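You operate a simulated robot arm through the tools that you are given. There is no shell and no other tool. Be economical: measure what you need, move in short steps, check, and stop when the job is done.

You are at the controls of a simulated robot arm. One attempt, no reset.

TASK
Turn the turntable half round, fill the board's mark box with the purple chalk and turn it back.
Fine: lamp on first and off last; the chalk goes back. A coat counts when it lies all over at full strength: go over it till it gets no stronger.

Only the result counts: the job must be done as asked and must still hold three seconds after the hand-in. Knocking over, shifting, dropping, spilling or breaking anything else fails it.

THE ROBOT
A 6-joint arm with a two-finger parallel gripper, fixed in place. Base frame: the origin is at the foot of the arm, x ahead of it, y to its left, z up; the work surface is at about z = 0. Units: mm, degrees, N and s.
With the tool pointing down near the work surface it reaches from about 140 to 580 mm from the base axis. Its first joint turns from -66.0 to 66.0 degrees. Payload 2.1 kg.
The TCP is the grasp point between the finger pads, 30 mm short of the fingertips. In the tool frame z runs along the fingers and y along their closing line. The gripper opens to 94 mm. The fingers are 28 mm wide and 10 mm thick; the gripper's body (50 by 96 mm) begins 55 mm behind the TCP.
Orientation is told as [roll, pitch, yaw] about the base's x, y, z axes, in that order, counted from this pose: with the fingers straight down and closing along the base's y, the tool's x points along the base's -x, its y along +y and its z along -z.

THE INTERFACE
- The arm moves only by the tool nudge_tool. Its argument "rows" is one flat list of numbers, 6 for each row, row after row: the shift along the base's x, y, z in mm, then the turn, a rotation vector about the base's x, y, z in degrees. In form: [dx, dy, dz, ax, ay, az, dx, dy, dz, ax, ay, az, ...]. A call has 1 to 8 rows; each row is the pose to reach, as a shift and turn from the pose commanded when the call began. "claw" is the gripper command, from -1 (fully open) to 1 (shut), values between in proportion, set as the call begins (left out, the last holds). A row lasts 0.2 s, in which the tool goes at most 50 mm and 8.6 degrees; a call with a longer step from one row to the next is refused whole, and so is a gripper value outside its range. Where a pose cannot be reached the arm comes as near as it can. A force on the tool above 90 N (or 10 N above the force at the start of the call, whichever is more), or a blocked arm, ends the call early, and 0.2 s more pass. The fingers move at their own pace (about 72 mm/s each) and stop on an object; they squeeze with about 27 N. The grip force told is the motor's: it shows also when the fingers shut on nothing. Time passes only in rows, and 0.2 s behind the last, so rows that repeat a pose let the fingers close. It gives the time, the measured TCP pose, the force on the tool (base axes), the opening and the grip force at its end, in the units of the frame above (readings bear some noise), with the torque about the TCP (base axes, N m) and any sound that the robot's microphone picked up.
- Cameras (640 x 400 px; columns grow to the right, rows downward): "scene" is fixed at [82.3, -377.1, 504.8]; the picture's right is [0.68, -0.73, 0.00], its down [-0.33, -0.31, -0.89] and it looks along [0.65, 0.61, -0.46] (base axes); focal length 268 px, centre (320, 200). "wrist" rides on the gripper at [76, 14, -102] in the tool frame; the picture's right is [-0.18, 0.98, 0.00], its down [-0.75, -0.14, -0.64] and it looks along [-0.63, -0.12, 0.77] (tool axes); focal length 243 px, centre (320, 200). There is no depth. A picture from a camera that has moved, and an enlarged one, comes with that camera's place and axes in the base frame and with its lens. The place of the scene camera against the robot may be out by one fixed shift of up to 25 mm in any direction.
- snapshot(camera): a new picture of that camera. The clock stands still meanwhile.
- close_up(camera, box): a new picture of the part [left, top, right, bottom] of that camera's present view, enlarged. The clock stands still meanwhile.
- sign_off(): hands the job in; it is judged then, once.

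Work in short steps. Places have to be worked out from the pictures, the camera data and where the tool is seen: move nearer, look again, correct. Check each grasp and each placing, and mend what went wrong. You have 120 turns and 68 pictures in all, those below and enlarged ones among them. Open the gripper and draw the arm clear of the work before you hand the job in, unless the task says otherwise; then end with one line.

The tools are called as a command line: name --argument value ..., lists and objects as JSON in quotes. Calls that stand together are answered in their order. nudge_tool: Moves the arm, as the interface text tells. Its arguments: {"type":"object","properties":{"rows":{"type":"array"},"claw":{"type":"number"}},"required":["rows"]} The other tools are called the same way: snapshot (camera) takes a picture; close_up (camera, box) takes an enlarged picture of a part of a camera's view; sign_off () hands the job in.

At the start:

```text
time: 0.0
tool_pos: [262.8, -131.8, 375.9]
ee_rot: [0.0, 0.0, 0.0]
ft_force: [0.3, -0.1, -0.5]
ft_torque: [-0.03, -0.04, 0.02]
gripper_width: 93.9
grip_force: 0.0
```

scene: 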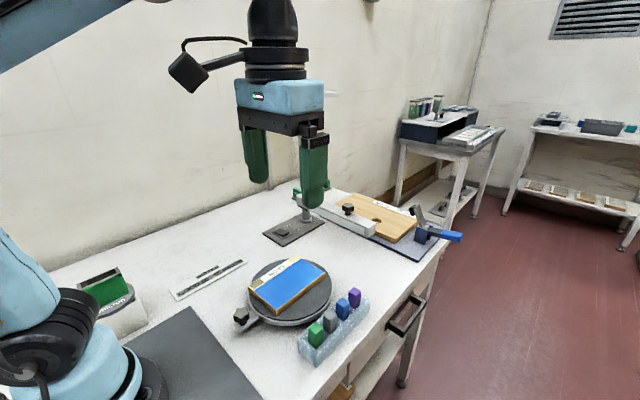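
wrist: 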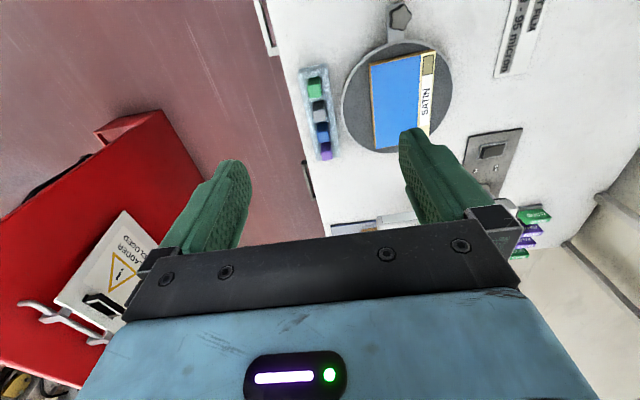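

I start by looking closely at the turntable, the chalk rack and the lamp area.

close_up --camera "scene" --box '[220, 240, 380, 380]'

close_up --camera "scene" --box '[250, 170, 470, 280]'

close_up --camera "wrist" --box '[290, 0, 570, 180]'

```text
2.86 times, centred on (300, 310) of scene
camera zoom: at [82.3, -377.1, 504.8], right [0.68, -0.73, 0.0], down [-0.33, -0.31, -0.89], along [0.65, 0.61, -0.46], focal length 764 px, centre (377, -114)
```

zoom: 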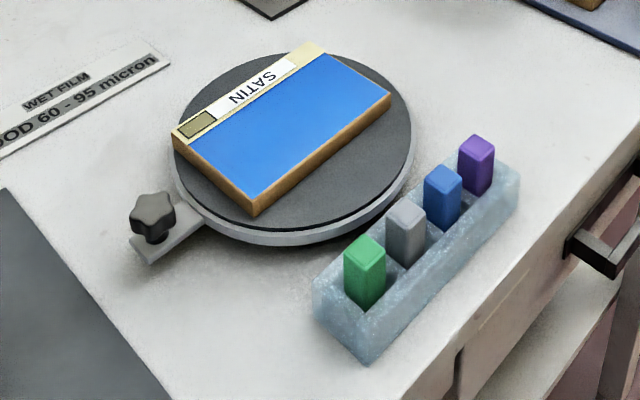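

```text
2.91 times, centred on (360, 225) of scene
camera zoom: at [82.3, -377.1, 504.8], right [0.68, -0.73, 0.0], down [-0.33, -0.31, -0.89], along [0.65, 0.61, -0.46], focal length 778 px, centre (204, 127)
```

zoom: 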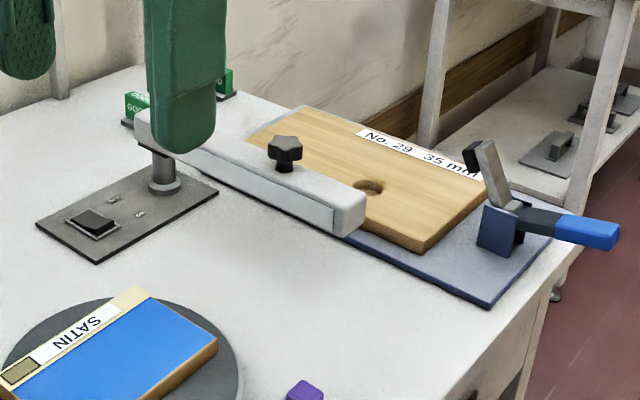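

```text
2.22 times, centred on (430, 90) of wrist
camera zoom: at [185.5, -118.0, 478.2], right [0.18, 0.98, 0.0], down [0.75, -0.14, 0.64], along [0.63, -0.12, -0.77], focal length 539 px, centre (76, 444)
```

zoom: 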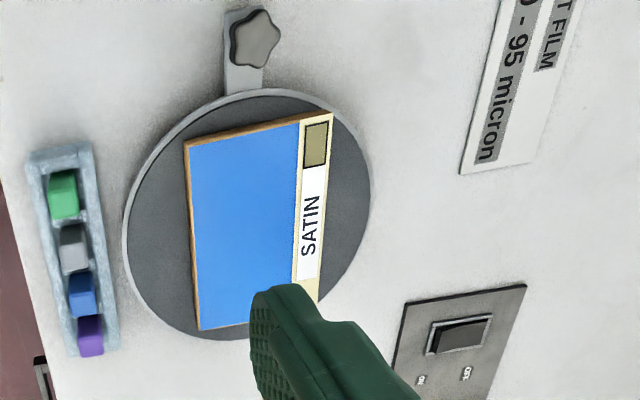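

Estimated from the wrist view: turntable centre about (344,-10), star knob about (231,-8), purple chalk about (410,-149), lamp switch about (501,198). I go up and over towards the lamp for a better look at switch and knob.

nudge_tool --rows '[0, 45, 0, 0, 0, 0, 0, 90, 0, 0, 0, 0, 0, 135, 0, 0, 0, 0, 0, 180, 0, 0, 0, 0, 0, 225, 0, 0, 0, 0, 0, 270, -10, 0, 0, 0, 0, 310, -20, 0, 0, 0, 0, 310, -20, 0, 0, 0]' --claw 1

snapshot --camera "wrist"

snapshot --camera "scene"

```text
time: 1.8
tool_pos: [262.4, 178.2, 355.6]
ee_rot: [0.0, 0.0, -0.1]
ft_force: [-0.5, 0.2, -0.1]
ft_torque: [0.02, -0.01, -0.02]
gripper_width: 0.0
grip_force: 27.2
```

```text
62 pictures are left
camera wrist: at [186.0, 192.1, 457.7], right [0.19, 0.98, 0.0], down [0.75, -0.14, 0.64], along [0.63, -0.12, -0.77], focal length 243 px, centre (320, 200)
```

wrist: 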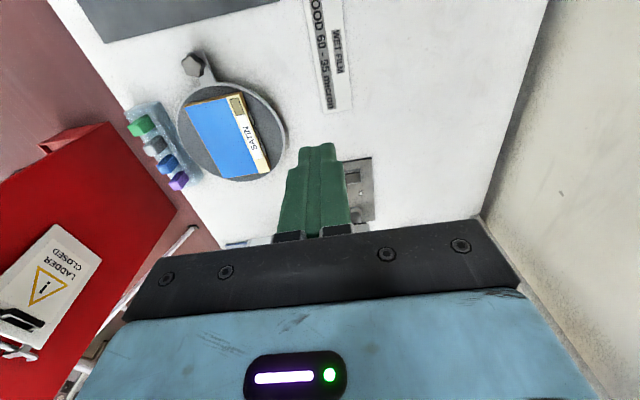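

```text
61 pictures are left
```

scene: 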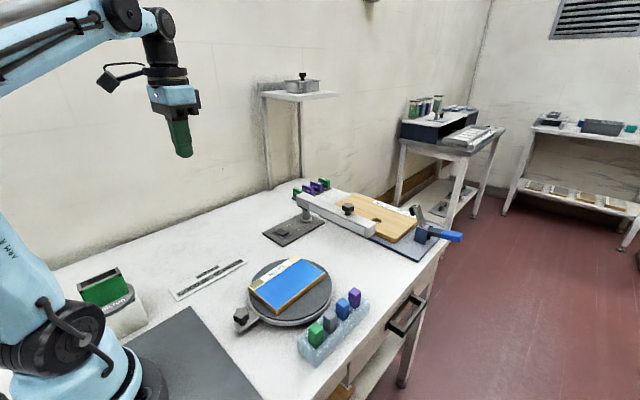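

Switch is near (497,205). I move lower and to its right side so the fingers do not hide it.

nudge_tool --rows '[20, -20, -30, 0, 0, 0, 40, -40, -60, 0, 0, 0, 60, -65, -90, 0, 0, 0, 80, -90, -105, 0, 0, 0, 80, -90, -105, 0, 0, 0]'

snapshot --camera "wrist"

close_up --camera "scene" --box '[250, 180, 370, 255]'

```text
time: 3.0
tool_pos: [343.0, 87.1, 251.8]
ee_rot: [0.0, -0.1, 0.0]
ft_force: [-0.1, -0.1, 0.7]
ft_torque: [0.02, -0.04, -0.01]
gripper_width: 0.0
grip_force: 27.2
```

```text
60 pictures are left
camera wrist: at [266.0, 101.9, 353.6], right [0.18, 0.98, 0.0], down [0.75, -0.14, 0.64], along [0.63, -0.12, -0.77], focal length 243 px, centre (320, 200)
```

wrist: 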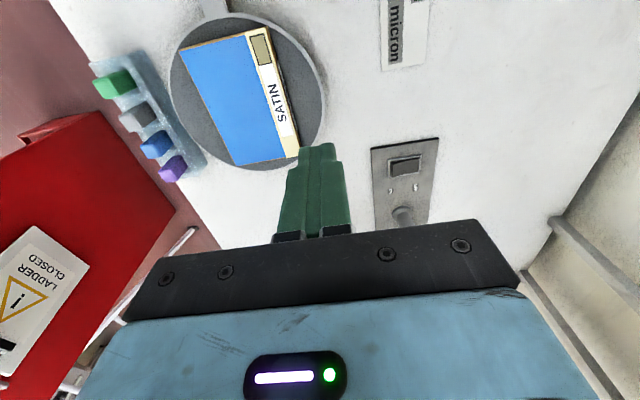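

```text
5.33 times, centred on (310, 218) of scene
camera zoom: at [82.3, -377.1, 504.8], right [0.68, -0.73, 0.0], down [-0.33, -0.31, -0.89], along [0.65, 0.61, -0.46], focal length 1427 px, centre (373, 107)
```

zoom: 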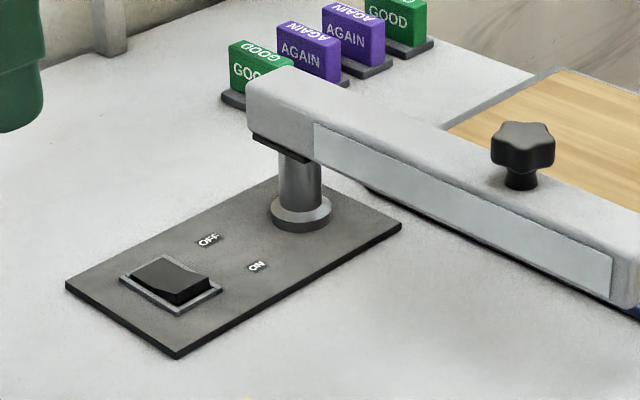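

close_up --camera "wrist" --box '[350, 130, 460, 235]'

close_up --camera "wrist" --box '[80, 0, 340, 200]'

```text
3.81 times, centred on (405, 182) of wrist
camera zoom: at [266.0, 101.9, 353.6], right [0.18, 0.98, 0.0], down [0.75, -0.14, 0.64], along [0.63, -0.12, -0.77], focal length 924 px, centre (-4, 267)
```

zoom: 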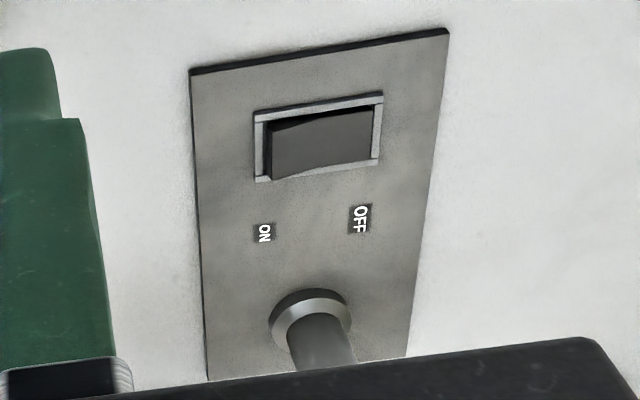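

```text
2.00 times, centred on (210, 100) of wrist
camera zoom: at [266.0, 101.9, 353.6], right [0.18, 0.98, 0.0], down [0.75, -0.14, 0.64], along [0.63, -0.12, -0.77], focal length 485 px, centre (540, 400)
```

zoom: 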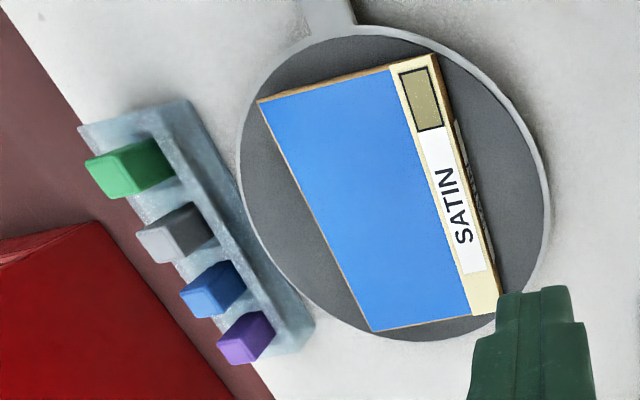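

Rocker centre is about (501,199); the ON end (-y, about y=183) is raised, so the lamp is off. I go above the ON end with closed fingers.

nudge_tool --rows '[35, 22, -25, 0, 0, 0, 70, 44, -50, 0, 0, 0, 105, 66, -75, 0, 0, 0, 140, 85, -100, 0, 0, 0, 158, 92, -135, 0, 0, 0, 158, 92, -172, 0, 0, 0, 158, 92, -172, 0, 0, 0]'

close_up --camera "scene" --box '[240, 180, 360, 255]'

snapshot --camera "wrist"

```text
time: 4.6
tool_pos: [500.6, 180.7, 78.5]
ee_rot: [0.0, -0.1, 0.0]
ft_force: [0.4, 0.1, 0.7]
ft_torque: [-0.02, 0.0, 0.01]
gripper_width: 0.0
grip_force: 26.7
```

```text
5.33 times, centred on (300, 218) of scene
camera zoom: at [82.3, -377.1, 504.8], right [0.68, -0.73, 0.0], down [-0.33, -0.31, -0.89], along [0.65, 0.61, -0.46], focal length 1427 px, centre (427, 107)
```

zoom: 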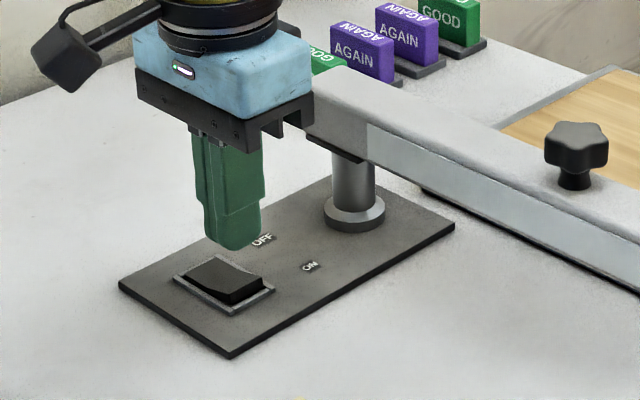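

```text
55 pictures are left
camera wrist: at [423.7, 194.2, 181.4], right [0.18, 0.98, 0.0], down [0.75, -0.14, 0.64], along [0.63, -0.12, -0.77], focal length 243 px, centre (320, 200)
```

wrist: 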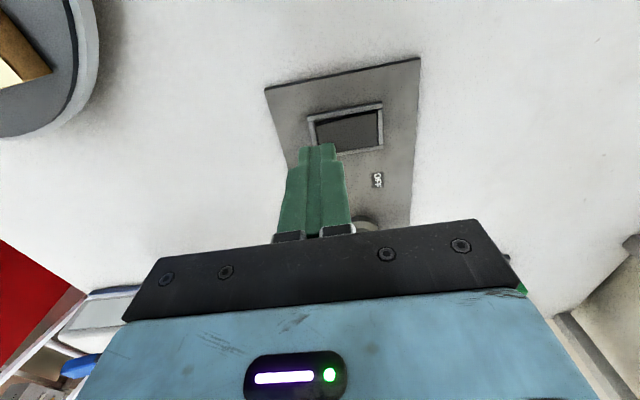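

The rocker centre is confirmed at (501,200). I press down slowly on the ON end.

nudge_tool --rows '[0, 1, -10, 0, 0, 0, 0, 1, -20, 0, 0, 0, 0, 1, -26, 0, 0, 0, 0, 1, -30, 0, 0, 0, 0, 1, -34, 0, 0, 0, 0, 1, -37, 0, 0, 0, 0, 1, -39, 0, 0, 0, 0, 1, -39, 0, 0, 0]'

close_up --camera "scene" --box '[240, 180, 420, 260]'

```text
time: 6.4
tool_pos: [500.4, 181.2, 43.1]
ee_rot: [0.0, 0.1, -0.1]
ft_force: [-3.6, -5.5, 83.3]
ft_torque: [0.64, -0.04, 0.05]
gripper_width: 0.0
grip_force: 26.7
heard: click
```

```text
3.56 times, centred on (330, 220) of scene
camera zoom: at [81.9, -377.3, 504.7], right [0.68, -0.73, 0.0], down [-0.33, -0.31, -0.89], along [0.65, 0.61, -0.46], focal length 951 px, centre (284, 129)
```

zoom: 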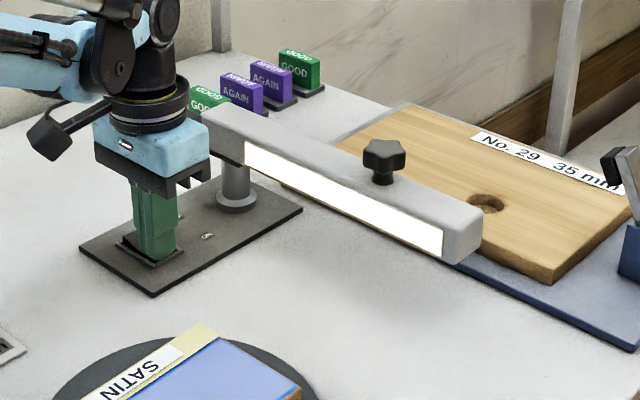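

The lamp is on (click, panel lit). Now I rise and move to inspect the turntable, knob and rack.

nudge_tool --rows '[0, 0, 40, 0, 0, 0, -10, -10, 88, 0, 0, 0, -40, -40, 110, 0, 0, 0, -75, -70, 125, 0, 0, 0, -110, -100, 140, 0, 0, 0, -145, -130, 155, 0, 0, 0, -180, -160, 170, 0, 0, 0, -215, -190, 180, 0, 0, 0]'

nudge_tool --rows '[-30, -36, 0, 0, 0, 0, -60, -70, 0, 0, 0, 0, -80, -110, 0, 0, 0, 0, -80, -110, 0, 0, 0, 0]'

snapshot --camera "wrist"

close_up --camera "wrist" --box '[330, 0, 530, 200]'

```text
time: 8.2
tool_pos: [285.2, -7.7, 220.8]
ee_rot: [-0.1, 0.0, 0.0]
ft_force: [0.1, 0.0, 0.4]
ft_torque: [-0.02, -0.01, 0.0]
gripper_width: 0.0
grip_force: 27.2
```

```text
time: 9.2
tool_pos: [205.0, -118.2, 220.0]
ee_rot: [0.0, 0.0, -0.1]
ft_force: [0.0, -0.3, 0.1]
ft_torque: [-0.02, 0.01, 0.03]
gripper_width: 0.1
grip_force: 26.1
```

```text
53 pictures are left
camera wrist: at [128.8, -104.2, 322.6], right [0.18, 0.98, 0.0], down [0.75, -0.14, 0.64], along [0.63, -0.12, -0.77], focal length 243 px, centre (320, 200)
```

wrist: 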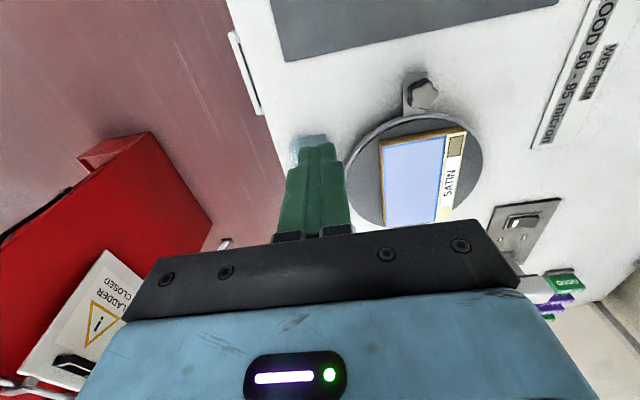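

```text
2.00 times, centred on (430, 100) of wrist
camera zoom: at [128.8, -104.2, 322.6], right [0.18, 0.98, 0.0], down [0.75, -0.14, 0.64], along [0.63, -0.12, -0.77], focal length 485 px, centre (100, 400)
```

zoom: 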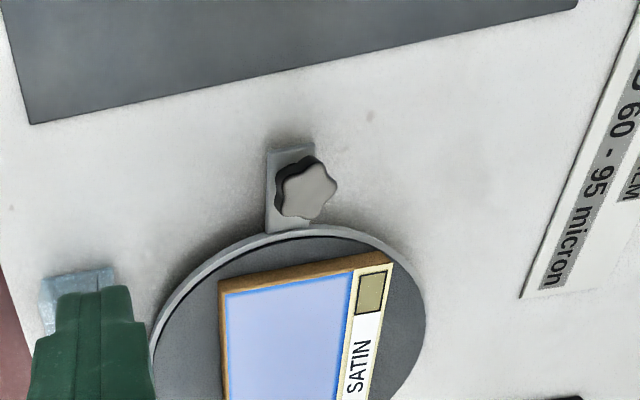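

close_up --camera "scene" --box '[225, 285, 305, 335]'

close_up --camera "scene" --box '[285, 280, 375, 375]'

```text
8.00 times, centred on (265, 310) of scene
camera zoom: at [82.3, -377.1, 504.8], right [0.68, -0.73, 0.0], down [-0.33, -0.31, -0.89], along [0.65, 0.61, -0.46], focal length 2140 px, centre (760, -680)
```

zoom: 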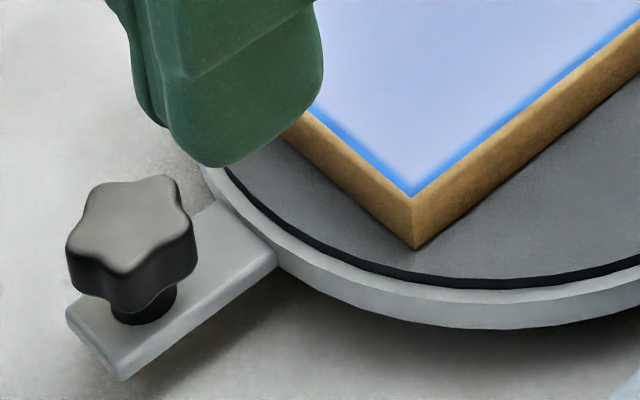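

```text
4.21 times, centred on (330, 328) of scene
camera zoom: at [82.3, -377.1, 504.8], right [0.68, -0.73, 0.0], down [-0.33, -0.31, -0.89], along [0.65, 0.61, -0.46], focal length 1126 px, centre (278, -337)
```

zoom: 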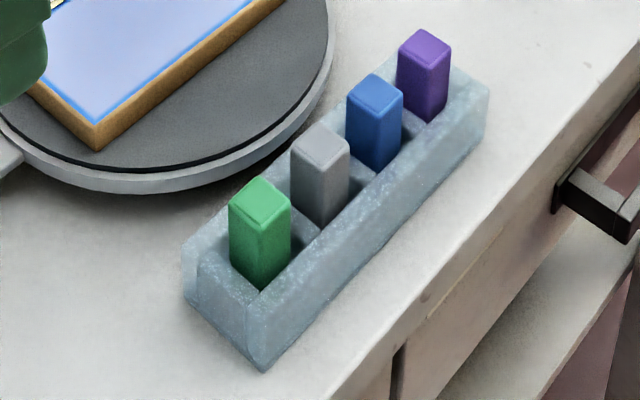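

The disc with its lug floats above the table and the knob is the handle on it (about (230,-8), top z≈42; axis about (342,-9)). I go above the knob, slightly outward, fingers open along the tangent.

nudge_tool --rows '[5, 37, -20, 0, 0, 0, 10, 74, -45, 0, 0, 0, 18, 110, -80, 0, 0, 0, 18, 110, -110, 0, 0, 0, 18, 110, -110, 0, 0, 0]' --claw -0.3

snapshot --camera "wrist"

close_up --camera "scene" --box '[190, 240, 350, 340]'

```text
refused: row 3 steps farther than a row can; nothing moved
```

```text
49 pictures are left
camera wrist: at [128.8, -104.2, 322.6], right [0.18, 0.98, 0.0], down [0.75, -0.14, 0.64], along [0.63, -0.12, -0.77], focal length 243 px, centre (320, 200)
```

wrist: 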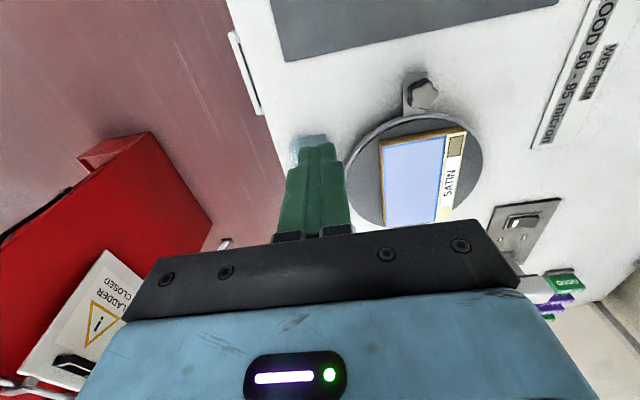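

```text
4.00 times, centred on (270, 290) of scene
camera zoom: at [82.3, -377.1, 504.8], right [0.68, -0.73, 0.0], down [-0.33, -0.31, -0.89], along [0.65, 0.61, -0.46], focal length 1070 px, centre (520, -160)
```

zoom: 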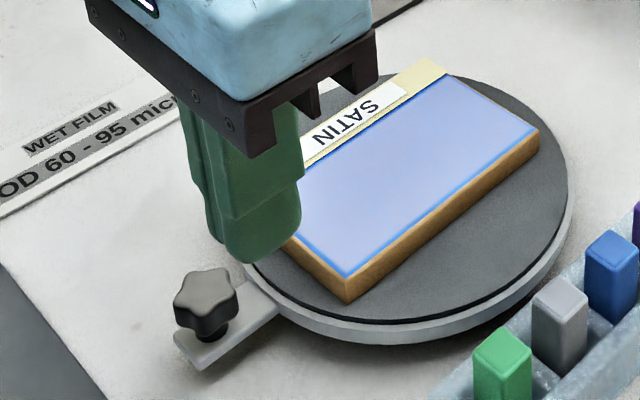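

The call was refused for a long step; I repeat with smaller steps.

nudge_tool --rows '[5, 37, -10, 0, 0, 0, 10, 74, -30, 0, 0, 0, 18, 110, -55, 0, 0, 0, 18, 110, -95, 0, 0, 0, 18, 110, -115, 0, 0, 0, 18, 110, -115, 0, 0, 0]' --claw -0.3

snapshot --camera "wrist"

close_up --camera "scene" --box '[190, 240, 350, 340]'

```text
time: 10.6
tool_pos: [224.1, -9.1, 104.8]
ee_rot: [0.0, -0.1, 0.0]
ft_force: [0.3, -0.3, -0.5]
ft_torque: [0.0, -0.02, 0.0]
gripper_width: 61.3
grip_force: 0.0
```

```text
47 pictures are left
camera wrist: at [146.9, 5.3, 206.7], right [0.18, 0.98, 0.0], down [0.75, -0.14, 0.64], along [0.63, -0.12, -0.77], focal length 243 px, centre (320, 200)
```

wrist: 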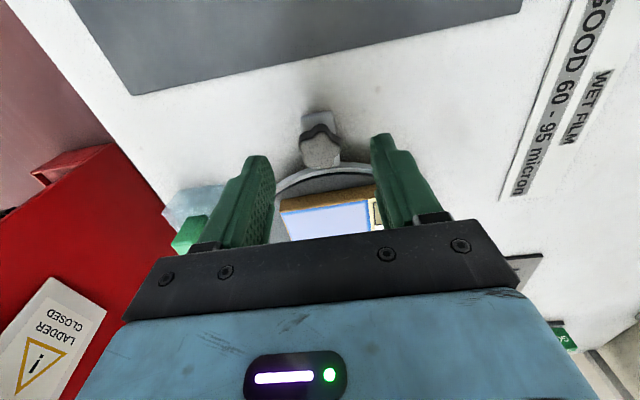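

```text
4.00 times, centred on (270, 290) of scene
camera zoom: at [82.3, -377.1, 504.8], right [0.68, -0.73, 0.0], down [-0.33, -0.31, -0.89], along [0.65, 0.61, -0.46], focal length 1070 px, centre (520, -160)
```

zoom: 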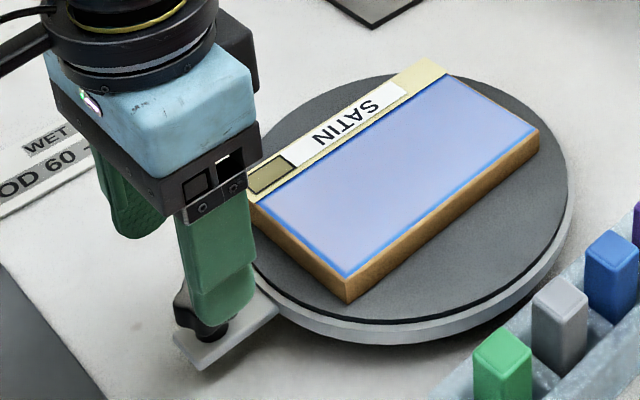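

The knob sits between the fingers at about (232,-10). I lower to TCP z≈51 and close on it.

nudge_tool --rows '[1, -1, -25, 0, 0, 0, 1, -1, -45, 0, 0, 0, 1, -1, -53, 0, 0, 0, 1, -1, -53, 0, 0, 0]'

nudge_tool --rows '[0, 0, 0, 0, 0, 0, 0, 0, 0, 0, 0, 0, 0, 0, 0, 0, 0, 0]' --claw 1

close_up --camera "scene" --box '[190, 240, 350, 340]'

```text
time: 11.6
tool_pos: [224.6, -10.3, 52.3]
ee_rot: [-0.1, 0.0, -0.1]
ft_force: [-0.4, -0.1, 0.4]
ft_torque: [0.02, 0.01, 0.02]
gripper_width: 61.1
grip_force: 0.0
```

```text
time: 12.4
tool_pos: [225.2, -10.0, 51.0]
ee_rot: [0.0, -0.1, 0.1]
ft_force: [3.8, 2.5, -9.8]
ft_torque: [-0.13, 0.36, 0.33]
gripper_width: 32.8
grip_force: 44.9
```

```text
4.00 times, centred on (270, 290) of scene
camera zoom: at [82.4, -377.1, 504.7], right [0.68, -0.73, 0.0], down [-0.33, -0.31, -0.89], along [0.65, 0.61, -0.46], focal length 1070 px, centre (520, -160)
```

zoom: 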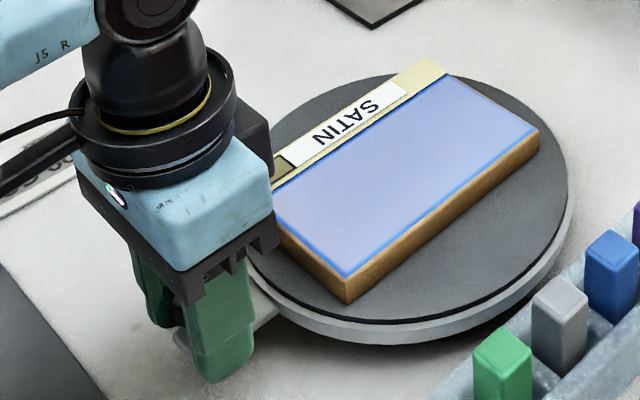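

Grip holds (32.8 mm). I turn clockwise (towards +y) in an arc about the axis, first 24°, tool turning along.

nudge_tool --rows '[0.3, 8.2, 0, 0, 0, -4, 1, 16.3, 0, 0, 0, -8, 2.3, 24.3, 0, 0, 0, -12, 4.25, 32.3, 0, 0, 0, -16, 6.7, 40.1, 0, 0, 0, -20, 9.7, 47.7, 0, 0, 0, -24]'

snapshot --camera "scene"

```text
time: 13.8
tool_pos: [236.6, 36.8, 52.9]
ee_rot: [0.1, -0.5, -24.0]
ft_force: [34.6, -10.2, 9.1]
ft_torque: [-0.19, 0.94, 0.59]
gripper_width: 29.3
grip_force: 44.9
```

```text
44 pictures are left
```

scene: 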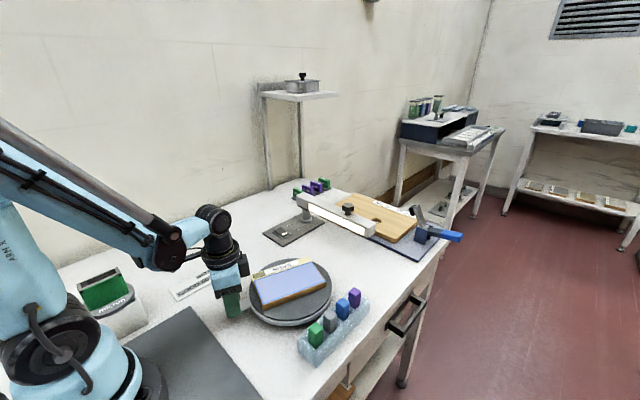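

The table turns; a 35 N radial force shows my arc is a bit wide. I ease inward 3 mm and read the force.

nudge_tool --rows '[2.7, -1.2, -1, 0, 0, 0, 2.7, -1.2, -1, 0, 0, 0]'

```text
time: 14.4
tool_pos: [236.0, 36.8, 50.3]
ee_rot: [0.2, 0.0, -24.0]
ft_force: [11.3, 1.7, 30.5]
ft_torque: [0.04, -0.34, 0.74]
gripper_width: 29.0
grip_force: 44.7
```

Now the fingertips touched the lug slightly; raise 1.5 mm. Refitted axis ≈ (340,-14), radius 115. I continue 32°.

nudge_tool --rows '[0, 0, 2, 0, 0, 0, 3.6, 7, 2, 0, 0, -4, 7.7, 13.8, 2, 0, 0, -8, 12.4, 20.3, 2, 0, 0, -12, 17.5, 26.4, 2, 0, 0, -16, 29.1, 37.6, 2, 0, 0, -24, 42.1, 47, 2, 0, 0, -32]'

```text
time: 16.0
tool_pos: [276.6, 86.3, 52.6]
ee_rot: [0.2, 0.5, -55.8]
ft_force: [-23.7, 36.1, -10.5]
ft_torque: [-0.9, -0.22, 0.76]
gripper_width: 29.3
grip_force: 44.9
```

Now the arc is a bit narrow; refit gives axis ≈ (341,-11.5), r≈116.5. Continue to about 90°.

nudge_tool --rows '[-2, 2, 0, 0, 0, 0, 4.5, 6.3, 0, 0, 0, -4, 11.7, 10, 0, 0, 0, -8, 26.9, 16, 0, 0, 0, -16, 42.7, 19.7, 0, 0, 0, -24, 58.9, 21.3, 0, 0, 0, -32]'

snapshot --camera "scene"

```text
time: 17.4
tool_pos: [336.5, 113.9, 52.9]
ee_rot: [-0.2, 1.5, -87.5]
ft_force: [-12.9, 66.6, 1.3]
ft_torque: [-0.03, -0.39, 0.02]
gripper_width: 30.7
grip_force: 45.2
```

```text
43 pictures are left
```

scene: 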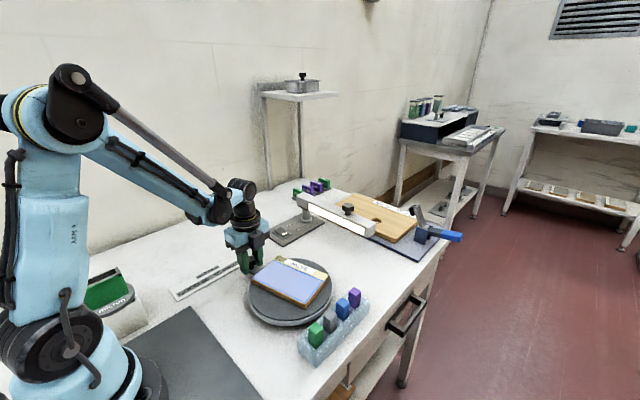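

The table is now turned ~90°, axis refit ≈ (345,-8), r≈121 (matching the first visual estimate). I correct outward and go on 24°, watching whether the wrist can keep turning.

nudge_tool --rows '[0, 4, 0, 0, 0, 0, 1.5, 7.9, 0, 0, 0, 0, 10, 7.8, 0, 0, 0, -4, 18.4, 7.4, 0, 0, 0, -8, 35, 4.7, 0, 0, 0, -16, 51.1, -0.4, 0, 0, 0, -24]'

```text
time: 18.8
tool_pos: [388.8, 111.9, 54.4]
ee_rot: [-0.4, 1.1, -111.6]
ft_force: [12.5, 60.2, -30.7]
ft_torque: [-0.54, -0.01, -0.21]
gripper_width: 30.7
grip_force: 45.1
```

Wrist keeps turning fine (-112°). Still outward force of 60 N; I refit axis to ≈(347,-5), r≈123.5 and go on.

nudge_tool --rows '[0, 3.5, -1, 0, 0, 0, 0, 6.5, -1, 0, 0, 0, 7.7, 3.6, -1, 0, 0, -4, 15.1, -0.3, -1, 0, 0, -8, 22.6, -4.6, -1, 0, 0, -12, 29.8, -9.3, -1, 0, 0, -16, 43, -20.3, -1, 0, 0, -24]'

snapshot --camera "scene"

```text
time: 20.4
tool_pos: [434.8, 90.9, 52.7]
ee_rot: [-0.1, 1.1, -135.7]
ft_force: [37.9, 47.8, 23.2]
ft_torque: [-0.58, 0.18, 0.25]
gripper_width: 31.6
grip_force: 44.6
```

```text
42 pictures are left
```

scene: 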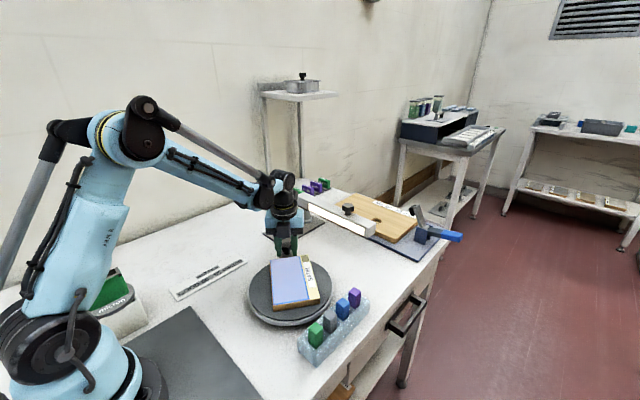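

Radial drift persists, so I release here, rise, and look where knob and fingers are before the last part.

nudge_tool --rows '[0, 0, 0, 0, 0, 0, 1, 3, 0, 0, 0, 0, 1, 3, 15, 0, 0, 0, 1, 3, 50, 0, 0, 0, 1, 3, 90, 0, 0, 0, 1, 3, 90, 0, 0, 0]' --claw -0.3

snapshot --camera "wrist"

close_up --camera "scene" --box '[220, 225, 380, 345]'

```text
time: 21.8
tool_pos: [432.3, 87.6, 141.6]
ee_rot: [0.0, 0.0, -136.0]
ft_force: [0.4, -0.2, 0.0]
ft_torque: [-0.01, -0.01, 0.0]
gripper_width: 61.1
grip_force: 0.0
```

```text
41 pictures are left
camera wrist: at [497.1, 129.9, 244.1], right [0.55, -0.84, 0.0], down [-0.64, -0.42, 0.64], along [-0.54, -0.35, -0.77], focal length 243 px, centre (320, 200)
```

wrist: 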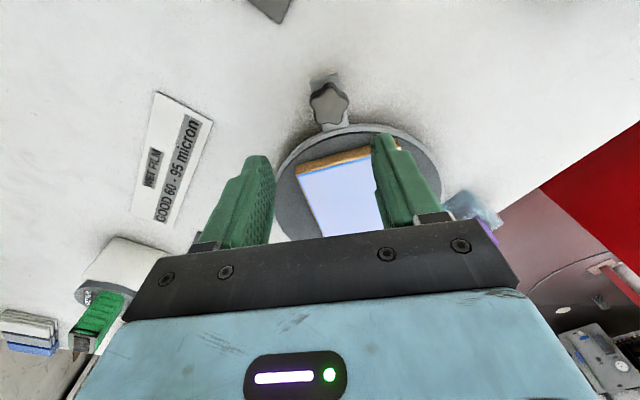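

```text
3.33 times, centred on (300, 285) of scene
camera zoom: at [82.3, -377.1, 504.8], right [0.68, -0.73, 0.0], down [-0.33, -0.31, -0.89], along [0.65, 0.61, -0.46], focal length 892 px, centre (387, -83)
```

zoom: 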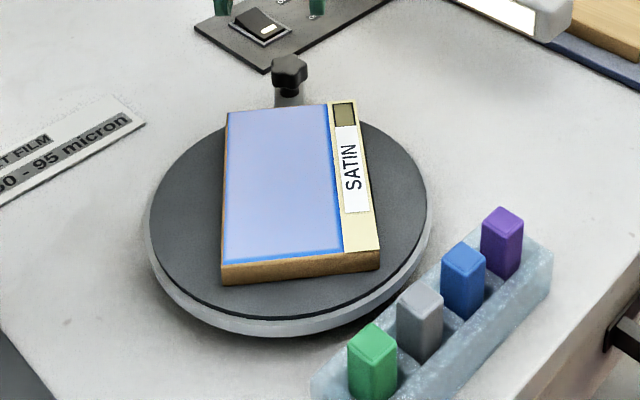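

Triangulating the knob now: (446,88.5); together with its start (233,-10) this gives the axis at about (360,-6), knob radius 127 (rim view agrees). My arc was too small. I regrip centred on the knob.

nudge_tool --rows '[13.5, 2, -20, 0, 0, 2, 13.5, 2, -55, 0, 0, 2, 13.5, 2, -75, 0, 0, 2, 13.5, 2, -89, 0, 0, 2, 13.5, 2, -89, 0, 0, 2]'

nudge_tool --rows '[0, 0, 0, 0, 0, 0, 0, 0, 0, 0, 0, 0, 0, 0, 0, 0, 0, 0]' --claw 1

```text
time: 23.0
tool_pos: [445.2, 88.8, 51.9]
ee_rot: [0.0, 0.0, -134.0]
ft_force: [-0.1, -0.1, 0.2]
ft_torque: [0.02, -0.01, -0.03]
gripper_width: 61.3
grip_force: 0.1
```

```text
time: 23.8
tool_pos: [446.1, 89.5, 53.8]
ee_rot: [0.0, 0.1, -134.0]
ft_force: [1.0, 0.3, -4.8]
ft_torque: [-0.04, 0.05, 0.2]
gripper_width: 29.2
grip_force: 44.8
```

Gripped (29.2 mm) with low forces. Continue 24° about (360,-6).

nudge_tool --rows '[6.2, -6.2, 0, 0, 0, -4, 12.2, -12.9, 0, 0, 0, -8, 17.7, -20, 0, 0, 0, -12, 22.7, -27.4, 0, 0, 0, -16, 27.1, -35.2, 0, 0, 0, -20, 31.1, -43.3, 0, 0, 0, -24]'

```text
time: 25.2
tool_pos: [478.6, 45.4, 54.4]
ee_rot: [0.1, 0.3, -158.1]
ft_force: [27.2, 9.2, -19.3]
ft_torque: [0.12, 0.11, 0.36]
gripper_width: 29.0
grip_force: 44.8
```

Good; small outward force. Finish the last 22°.

nudge_tool --rows '[1.5, 0.5, 1, 0, 0, 0, 4.3, -8.3, 1, 0, 0, -4, 7, -16.8, 1, 0, 0, -8, 9.1, -25.5, 1, 0, 0, -12, 10.6, -34.3, 1, 0, 0, -16, 11.5, -43.2, 1, 0, 0, -20, 11.7, -47.7, 1, 0, 0, -22, 11.7, -47.7, 1, 0, 0, -22]'

close_up --camera "scene" --box '[220, 225, 380, 345]'

```text
time: 26.6
tool_pos: [487.9, -10.1, 54.6]
ee_rot: [-2.9, 0.3, -174.9]
ft_force: [-1.9, 9.9, -2.3]
ft_torque: [-0.86, 0.07, -0.45]
gripper_width: 30.1
grip_force: 45.2
out of reach, approached as far as the arm can: row 5, 6, 7
stopped in row 7: the force on the tool passed its limit at 96 N (the readings are from after the stop); the commanded pose is now the measured one
```

```text
3.33 times, centred on (300, 285) of scene
camera zoom: at [82.3, -377.1, 504.8], right [0.68, -0.73, 0.0], down [-0.33, -0.31, -0.89], along [0.65, 0.61, -0.46], focal length 892 px, centre (387, -83)
```

zoom: 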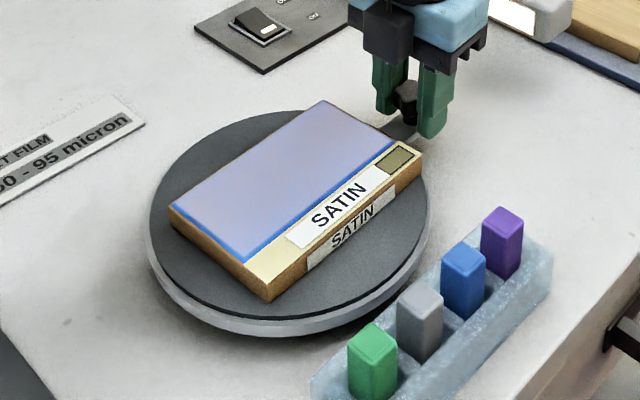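

The wrist hit its limit near -175°, probably near the half turn already. I release, rise and look.

nudge_tool --rows '[0, 0, 0, 0, 0, 0, 0, 0, 0, 0, 0, 0, 0, 0, 15, 0, 0, 0, 0, 0, 50, 0, 0, 0, 0, 0, 95, 0, 0, 0, 0, 0, 140, 0, 0, 0, 0, 0, 140, 0, 0, 4]' --claw -0.3

snapshot --camera "wrist"

close_up --camera "scene" --box '[220, 225, 380, 345]'

```text
time: 28.2
tool_pos: [487.3, -13.1, 195.7]
ee_rot: [-2.7, 0.4, -170.9]
ft_force: [0.6, 0.4, -0.2]
ft_torque: [0.01, 0.01, 0.03]
gripper_width: 61.2
grip_force: 0.1
```

```text
38 pictures are left
camera wrist: at [565.1, -20.6, 297.7], right [-0.03, -1.0, -0.05], down [-0.77, -0.01, 0.64], along [-0.64, 0.05, -0.76], focal length 243 px, centre (320, 200)
```

wrist: 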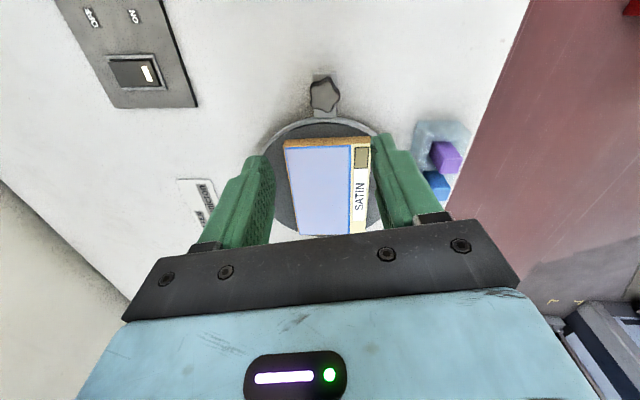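

```text
3.33 times, centred on (300, 285) of scene
camera zoom: at [82.3, -377.1, 504.8], right [0.68, -0.73, 0.0], down [-0.33, -0.31, -0.89], along [0.65, 0.61, -0.46], focal length 892 px, centre (387, -83)
```

zoom: 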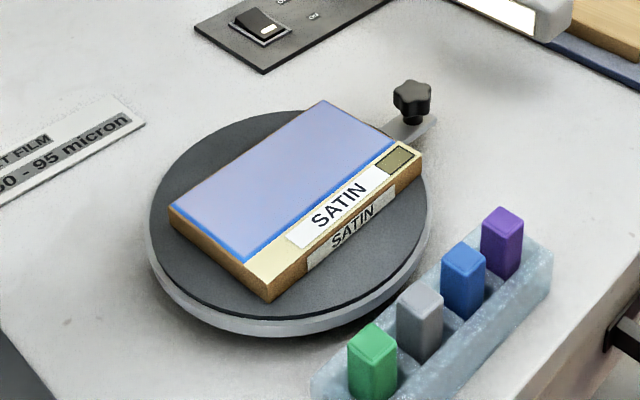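

The knob is at about (491,-12) and the board edges look parallel to the start again, so it's about a half turn (within ~3°). I first undo the small tilt, then unwind the wrist at height.

nudge_tool --rows '[-20, 0, 20, -2.67, -0.42, 0, -20, 0, 20, -2.67, -0.42, 0]'

nudge_tool --rows '[-20, 0, 10, 0, 0, 8.5, -40, 0, 20, 0, 0, 17, -60, 0, 30, 0, 0, 25.5, -80, 0, 40, 0, 0, 34, -100, 0, 40, 0, 0, 42.5, -120, 0, 40, 0, 0, 51, -140, 0, 40, 0, 0, 59.5, -160, 0, 40, 0, 0, 68]'

nudge_tool --rows '[0, 0, 0, 0, 0, 8.5, 0, 0, 0, 0, 0, 17, 0, 0, 0, 0, 0, 25.5, 0, 0, 0, 0, 0, 34, 0, 0, 0, 0, 0, 42.5, 0, 0, 0, 0, 0, 51, 0, 0, 0, 0, 0, 59.5, 0, 0, 0, 0, 0, 68]'

nudge_tool --rows '[0, -20, 0, 0, 0, 8.5, -10, -40, 0, 0, 0, 17, -20, -60, 0, 0, 0, 25.5, -30, -80, 0, 0, 0, 34, -40, -100, 0, 0, 0, 34.9, -40, -100, 0, 0, 0, 34.9]'

snapshot --camera "wrist"

```text
time: 28.8
tool_pos: [467.4, -12.3, 215.5]
ee_rot: [0.0, 0.4, -171.0]
ft_force: [-0.5, -0.2, -0.5]
ft_torque: [-0.02, -0.01, 0.01]
gripper_width: 60.9
grip_force: 0.1
```

```text
time: 30.6
tool_pos: [307.1, -11.4, 253.9]
ee_rot: [0.0, 0.4, -102.8]
ft_force: [-0.1, 0.4, 0.3]
ft_torque: [-0.01, 0.04, 0.03]
gripper_width: 61.1
grip_force: 0.1
```

```text
time: 32.4
tool_pos: [308.2, -11.8, 253.9]
ee_rot: [0.1, 0.5, -34.8]
ft_force: [0.4, 1.0, -0.7]
ft_torque: [-0.01, -0.01, -0.02]
gripper_width: 61.3
grip_force: 0.1
```

```text
time: 33.8
tool_pos: [267.2, -110.6, 254.1]
ee_rot: [0.0, 0.4, 0.0]
ft_force: [0.4, -0.4, -0.1]
ft_torque: [-0.02, 0.01, -0.03]
gripper_width: 60.9
grip_force: 0.1
```

```text
36 pictures are left
camera wrist: at [191.6, -98.1, 356.8], right [0.18, 0.98, 0.0], down [0.76, -0.14, 0.64], along [0.63, -0.12, -0.77], focal length 243 px, centre (320, 200)
```

wrist: 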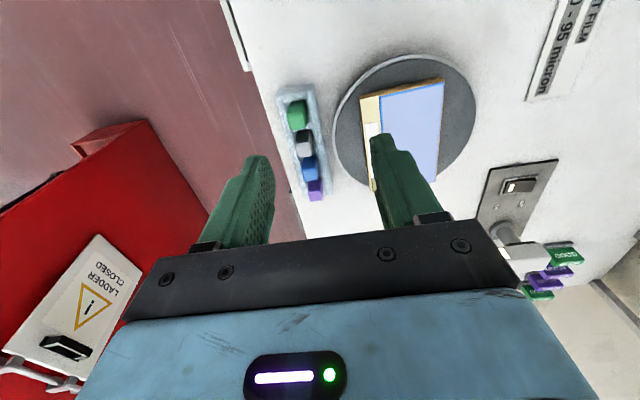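

The turn looks fine (board edge within ~2–3° of parallel). Now zoom onto the chalk rack and the mark box.

close_up --camera "wrist" --box '[270, 70, 390, 210]'

```text
2.86 times, centred on (330, 140) of wrist
camera zoom: at [191.6, -98.1, 356.8], right [0.18, 0.98, 0.0], down [0.76, -0.14, 0.64], along [0.63, -0.12, -0.77], focal length 693 px, centre (291, 371)
```

zoom: 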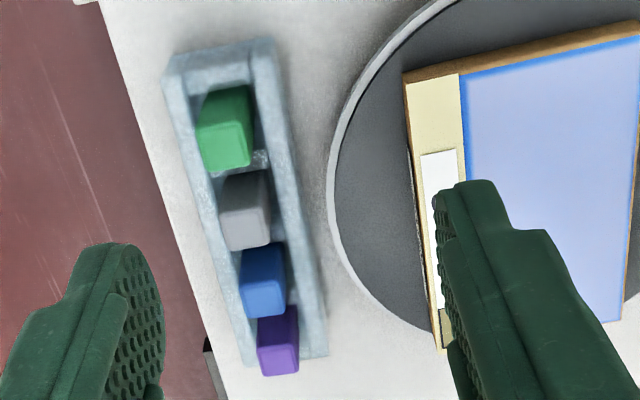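

Purple chalk triangulated (wrist+scene) at about (431,-150), top z≈52, spacing 40 mm to blue. I go above it and look.

nudge_tool --rows '[35, -9, -20, 0, 0, 0, 70, -18, -40, 0, 0, 0, 105, -27, -60, 0, 0, 0, 140, -36, -80, 0, 0, 0, 163, -40, -104, 0, 0, 0, 163, -40, -104, 0, 0, 0]' --claw -0.1

snapshot --camera "wrist"

close_up --camera "scene" --box '[270, 230, 390, 340]'

```text
time: 35.2
tool_pos: [431.3, -152.1, 149.2]
ee_rot: [0.0, 0.4, 0.0]
ft_force: [-0.1, 0.6, -0.2]
ft_torque: [0.0, -0.01, 0.0]
gripper_width: 52.0
grip_force: 0.1
```

```text
34 pictures are left
camera wrist: at [354.9, -138.2, 252.2], right [0.18, 0.98, 0.0], down [0.76, -0.14, 0.64], along [0.63, -0.12, -0.77], focal length 243 px, centre (320, 200)
```

wrist: 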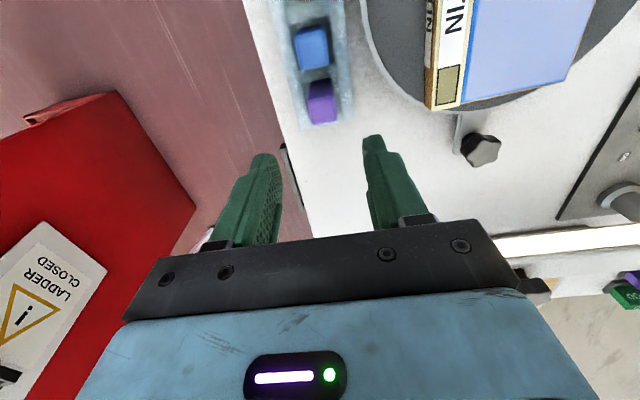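

```text
3.64 times, centred on (330, 285) of scene
camera zoom: at [82.3, -377.1, 504.8], right [0.68, -0.73, 0.0], down [-0.33, -0.31, -0.89], along [0.65, 0.61, -0.46], focal length 973 px, centre (284, -109)
```

zoom: 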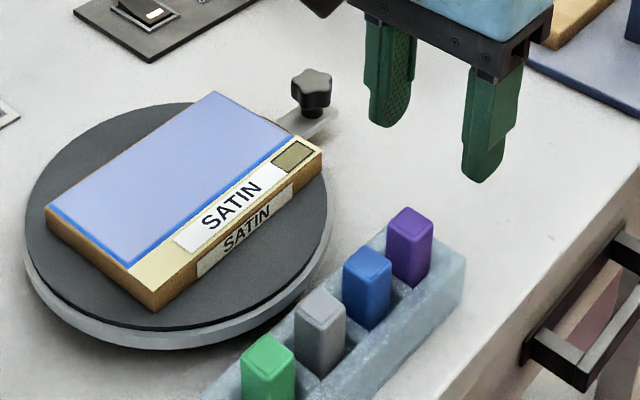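

nudge_tool --rows '[-6, 1.5, -20, 0, 0, 0, -6, 1.5, -55, 0, 0, 0, -6, 1.5, -55, 0, 0, 0]'

snapshot --camera "wrist"

close_up --camera "scene" --box '[310, 240, 400, 330]'

```text
time: 36.0
tool_pos: [424.7, -149.0, 93.3]
ee_rot: [0.0, 0.4, 0.0]
ft_force: [-0.3, -0.2, 0.2]
ft_torque: [0.01, 0.03, -0.02]
gripper_width: 51.7
grip_force: 0.0
```

```text
32 pictures are left
camera wrist: at [348.6, -136.7, 197.6], right [0.18, 0.98, 0.0], down [0.76, -0.14, 0.64], along [0.63, -0.12, -0.77], focal length 243 px, centre (320, 200)
```

wrist: 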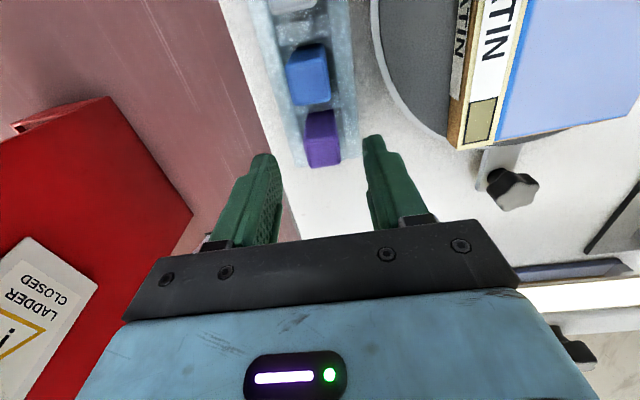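

```text
4.44 times, centred on (355, 285) of scene
camera zoom: at [82.3, -377.1, 504.8], right [0.68, -0.73, 0.0], down [-0.33, -0.31, -0.89], along [0.65, 0.61, -0.46], focal length 1189 px, centre (164, -178)
```

zoom: 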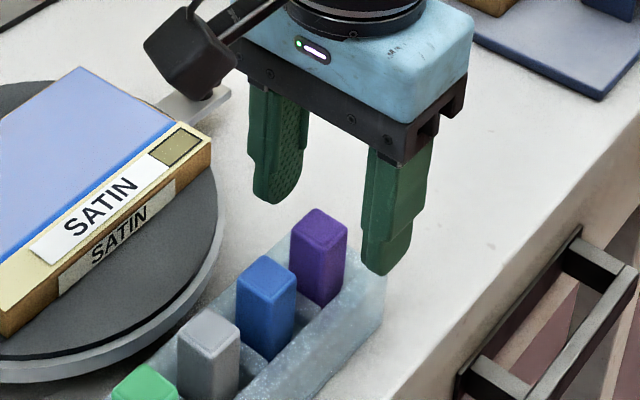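

Refined by three rays plus scene calibrated on the fingertips: chalk top ≈ (419.5,-147.3,67). I shift there and lower to TCP z≈71, then close.

nudge_tool --rows '[-5, 1.7, 0, 0, -0.4, 0, -5, 1.7, -12, 0, -0.4, 0, -5, 1.7, -22, 0, -0.4, 0, -5, 1.7, -22, 0, -0.4, 0]'

close_up --camera "scene" --box '[310, 250, 400, 330]'

close_up --camera "wrist" --box '[220, 40, 420, 240]'

```text
time: 37.0
tool_pos: [418.7, -149.9, 73.5]
ee_rot: [0.0, 0.0, 0.0]
ft_force: [-0.5, -0.6, 0.6]
ft_torque: [0.02, -0.04, -0.02]
gripper_width: 51.7
grip_force: 0.1
```

```text
5.00 times, centred on (355, 290) of scene
camera zoom: at [82.3, -377.1, 504.8], right [0.68, -0.73, 0.0], down [-0.33, -0.31, -0.89], along [0.65, 0.61, -0.46], focal length 1338 px, centre (145, -250)
```

zoom: 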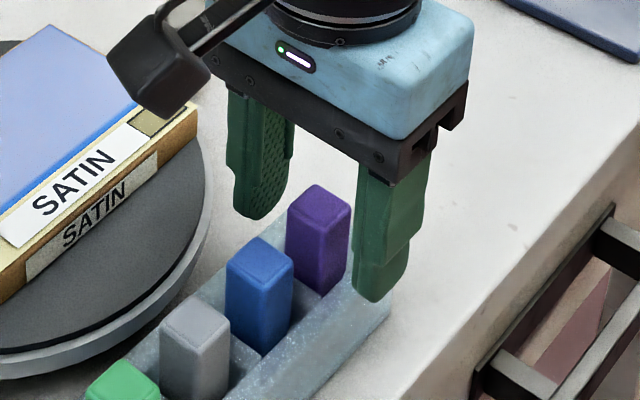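

```text
2.00 times, centred on (320, 140) of wrist
camera zoom: at [343.2, -134.9, 175.5], right [0.18, 0.98, 0.0], down [0.75, -0.14, 0.64], along [0.63, -0.12, -0.77], focal length 485 px, centre (320, 320)
```

zoom: 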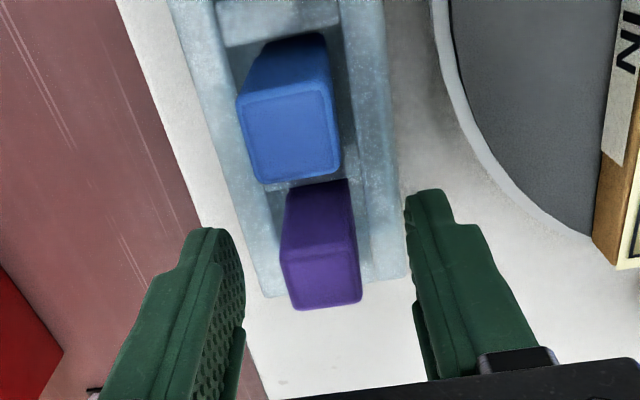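

The chalk is centred between the fingers. Close on it.

nudge_tool --rows '[0, 0, -2, 0, 0, 0, 0, 0, -2, 0, 0, 0, 0, 0, -2, 0, 0, 0, 0, 0, -2, 0, 0, 0]' --claw 1

```text
time: 38.0
tool_pos: [419.2, -148.7, 72.1]
ee_rot: [0.1, 0.0, -0.1]
ft_force: [0.3, -0.7, 17.1]
ft_torque: [-0.04, -0.03, 0.05]
gripper_width: 19.7
grip_force: 26.3
```

Gripped at 19.7 mm. Lift straight up and look at it.

nudge_tool --rows '[0, 0, 3, 0, 0, 0, 0, 0, 15, 0, 0, 0, 0, 0, 40, 0, 0, 0, 0, 0, 70, 0, 0, 0, 0, 0, 70, 0, 0, 0]'

close_up --camera "scene" --box '[290, 200, 410, 330]'

snapshot --camera "wrist"

```text
time: 39.2
tool_pos: [419.5, -149.1, 142.8]
ee_rot: [0.0, 0.1, 0.0]
ft_force: [-0.8, 0.7, -0.9]
ft_torque: [-0.04, 0.02, -0.01]
gripper_width: 20.1
grip_force: 26.8
```

```text
3.08 times, centred on (350, 265) of scene
camera zoom: at [82.3, -377.1, 504.8], right [0.68, -0.73, 0.0], down [-0.33, -0.31, -0.89], along [0.65, 0.61, -0.46], focal length 823 px, centre (228, 0)
```

zoom: 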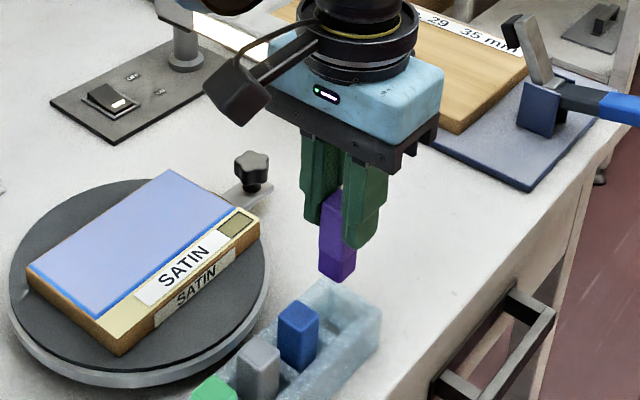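

```text
27 pictures are left
camera wrist: at [342.9, -134.9, 244.8], right [0.18, 0.98, 0.0], down [0.75, -0.14, 0.64], along [0.63, -0.12, -0.77], focal length 243 px, centre (320, 200)
```

wrist: 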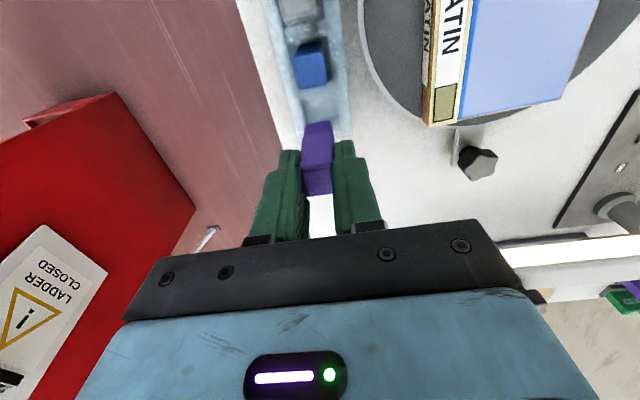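

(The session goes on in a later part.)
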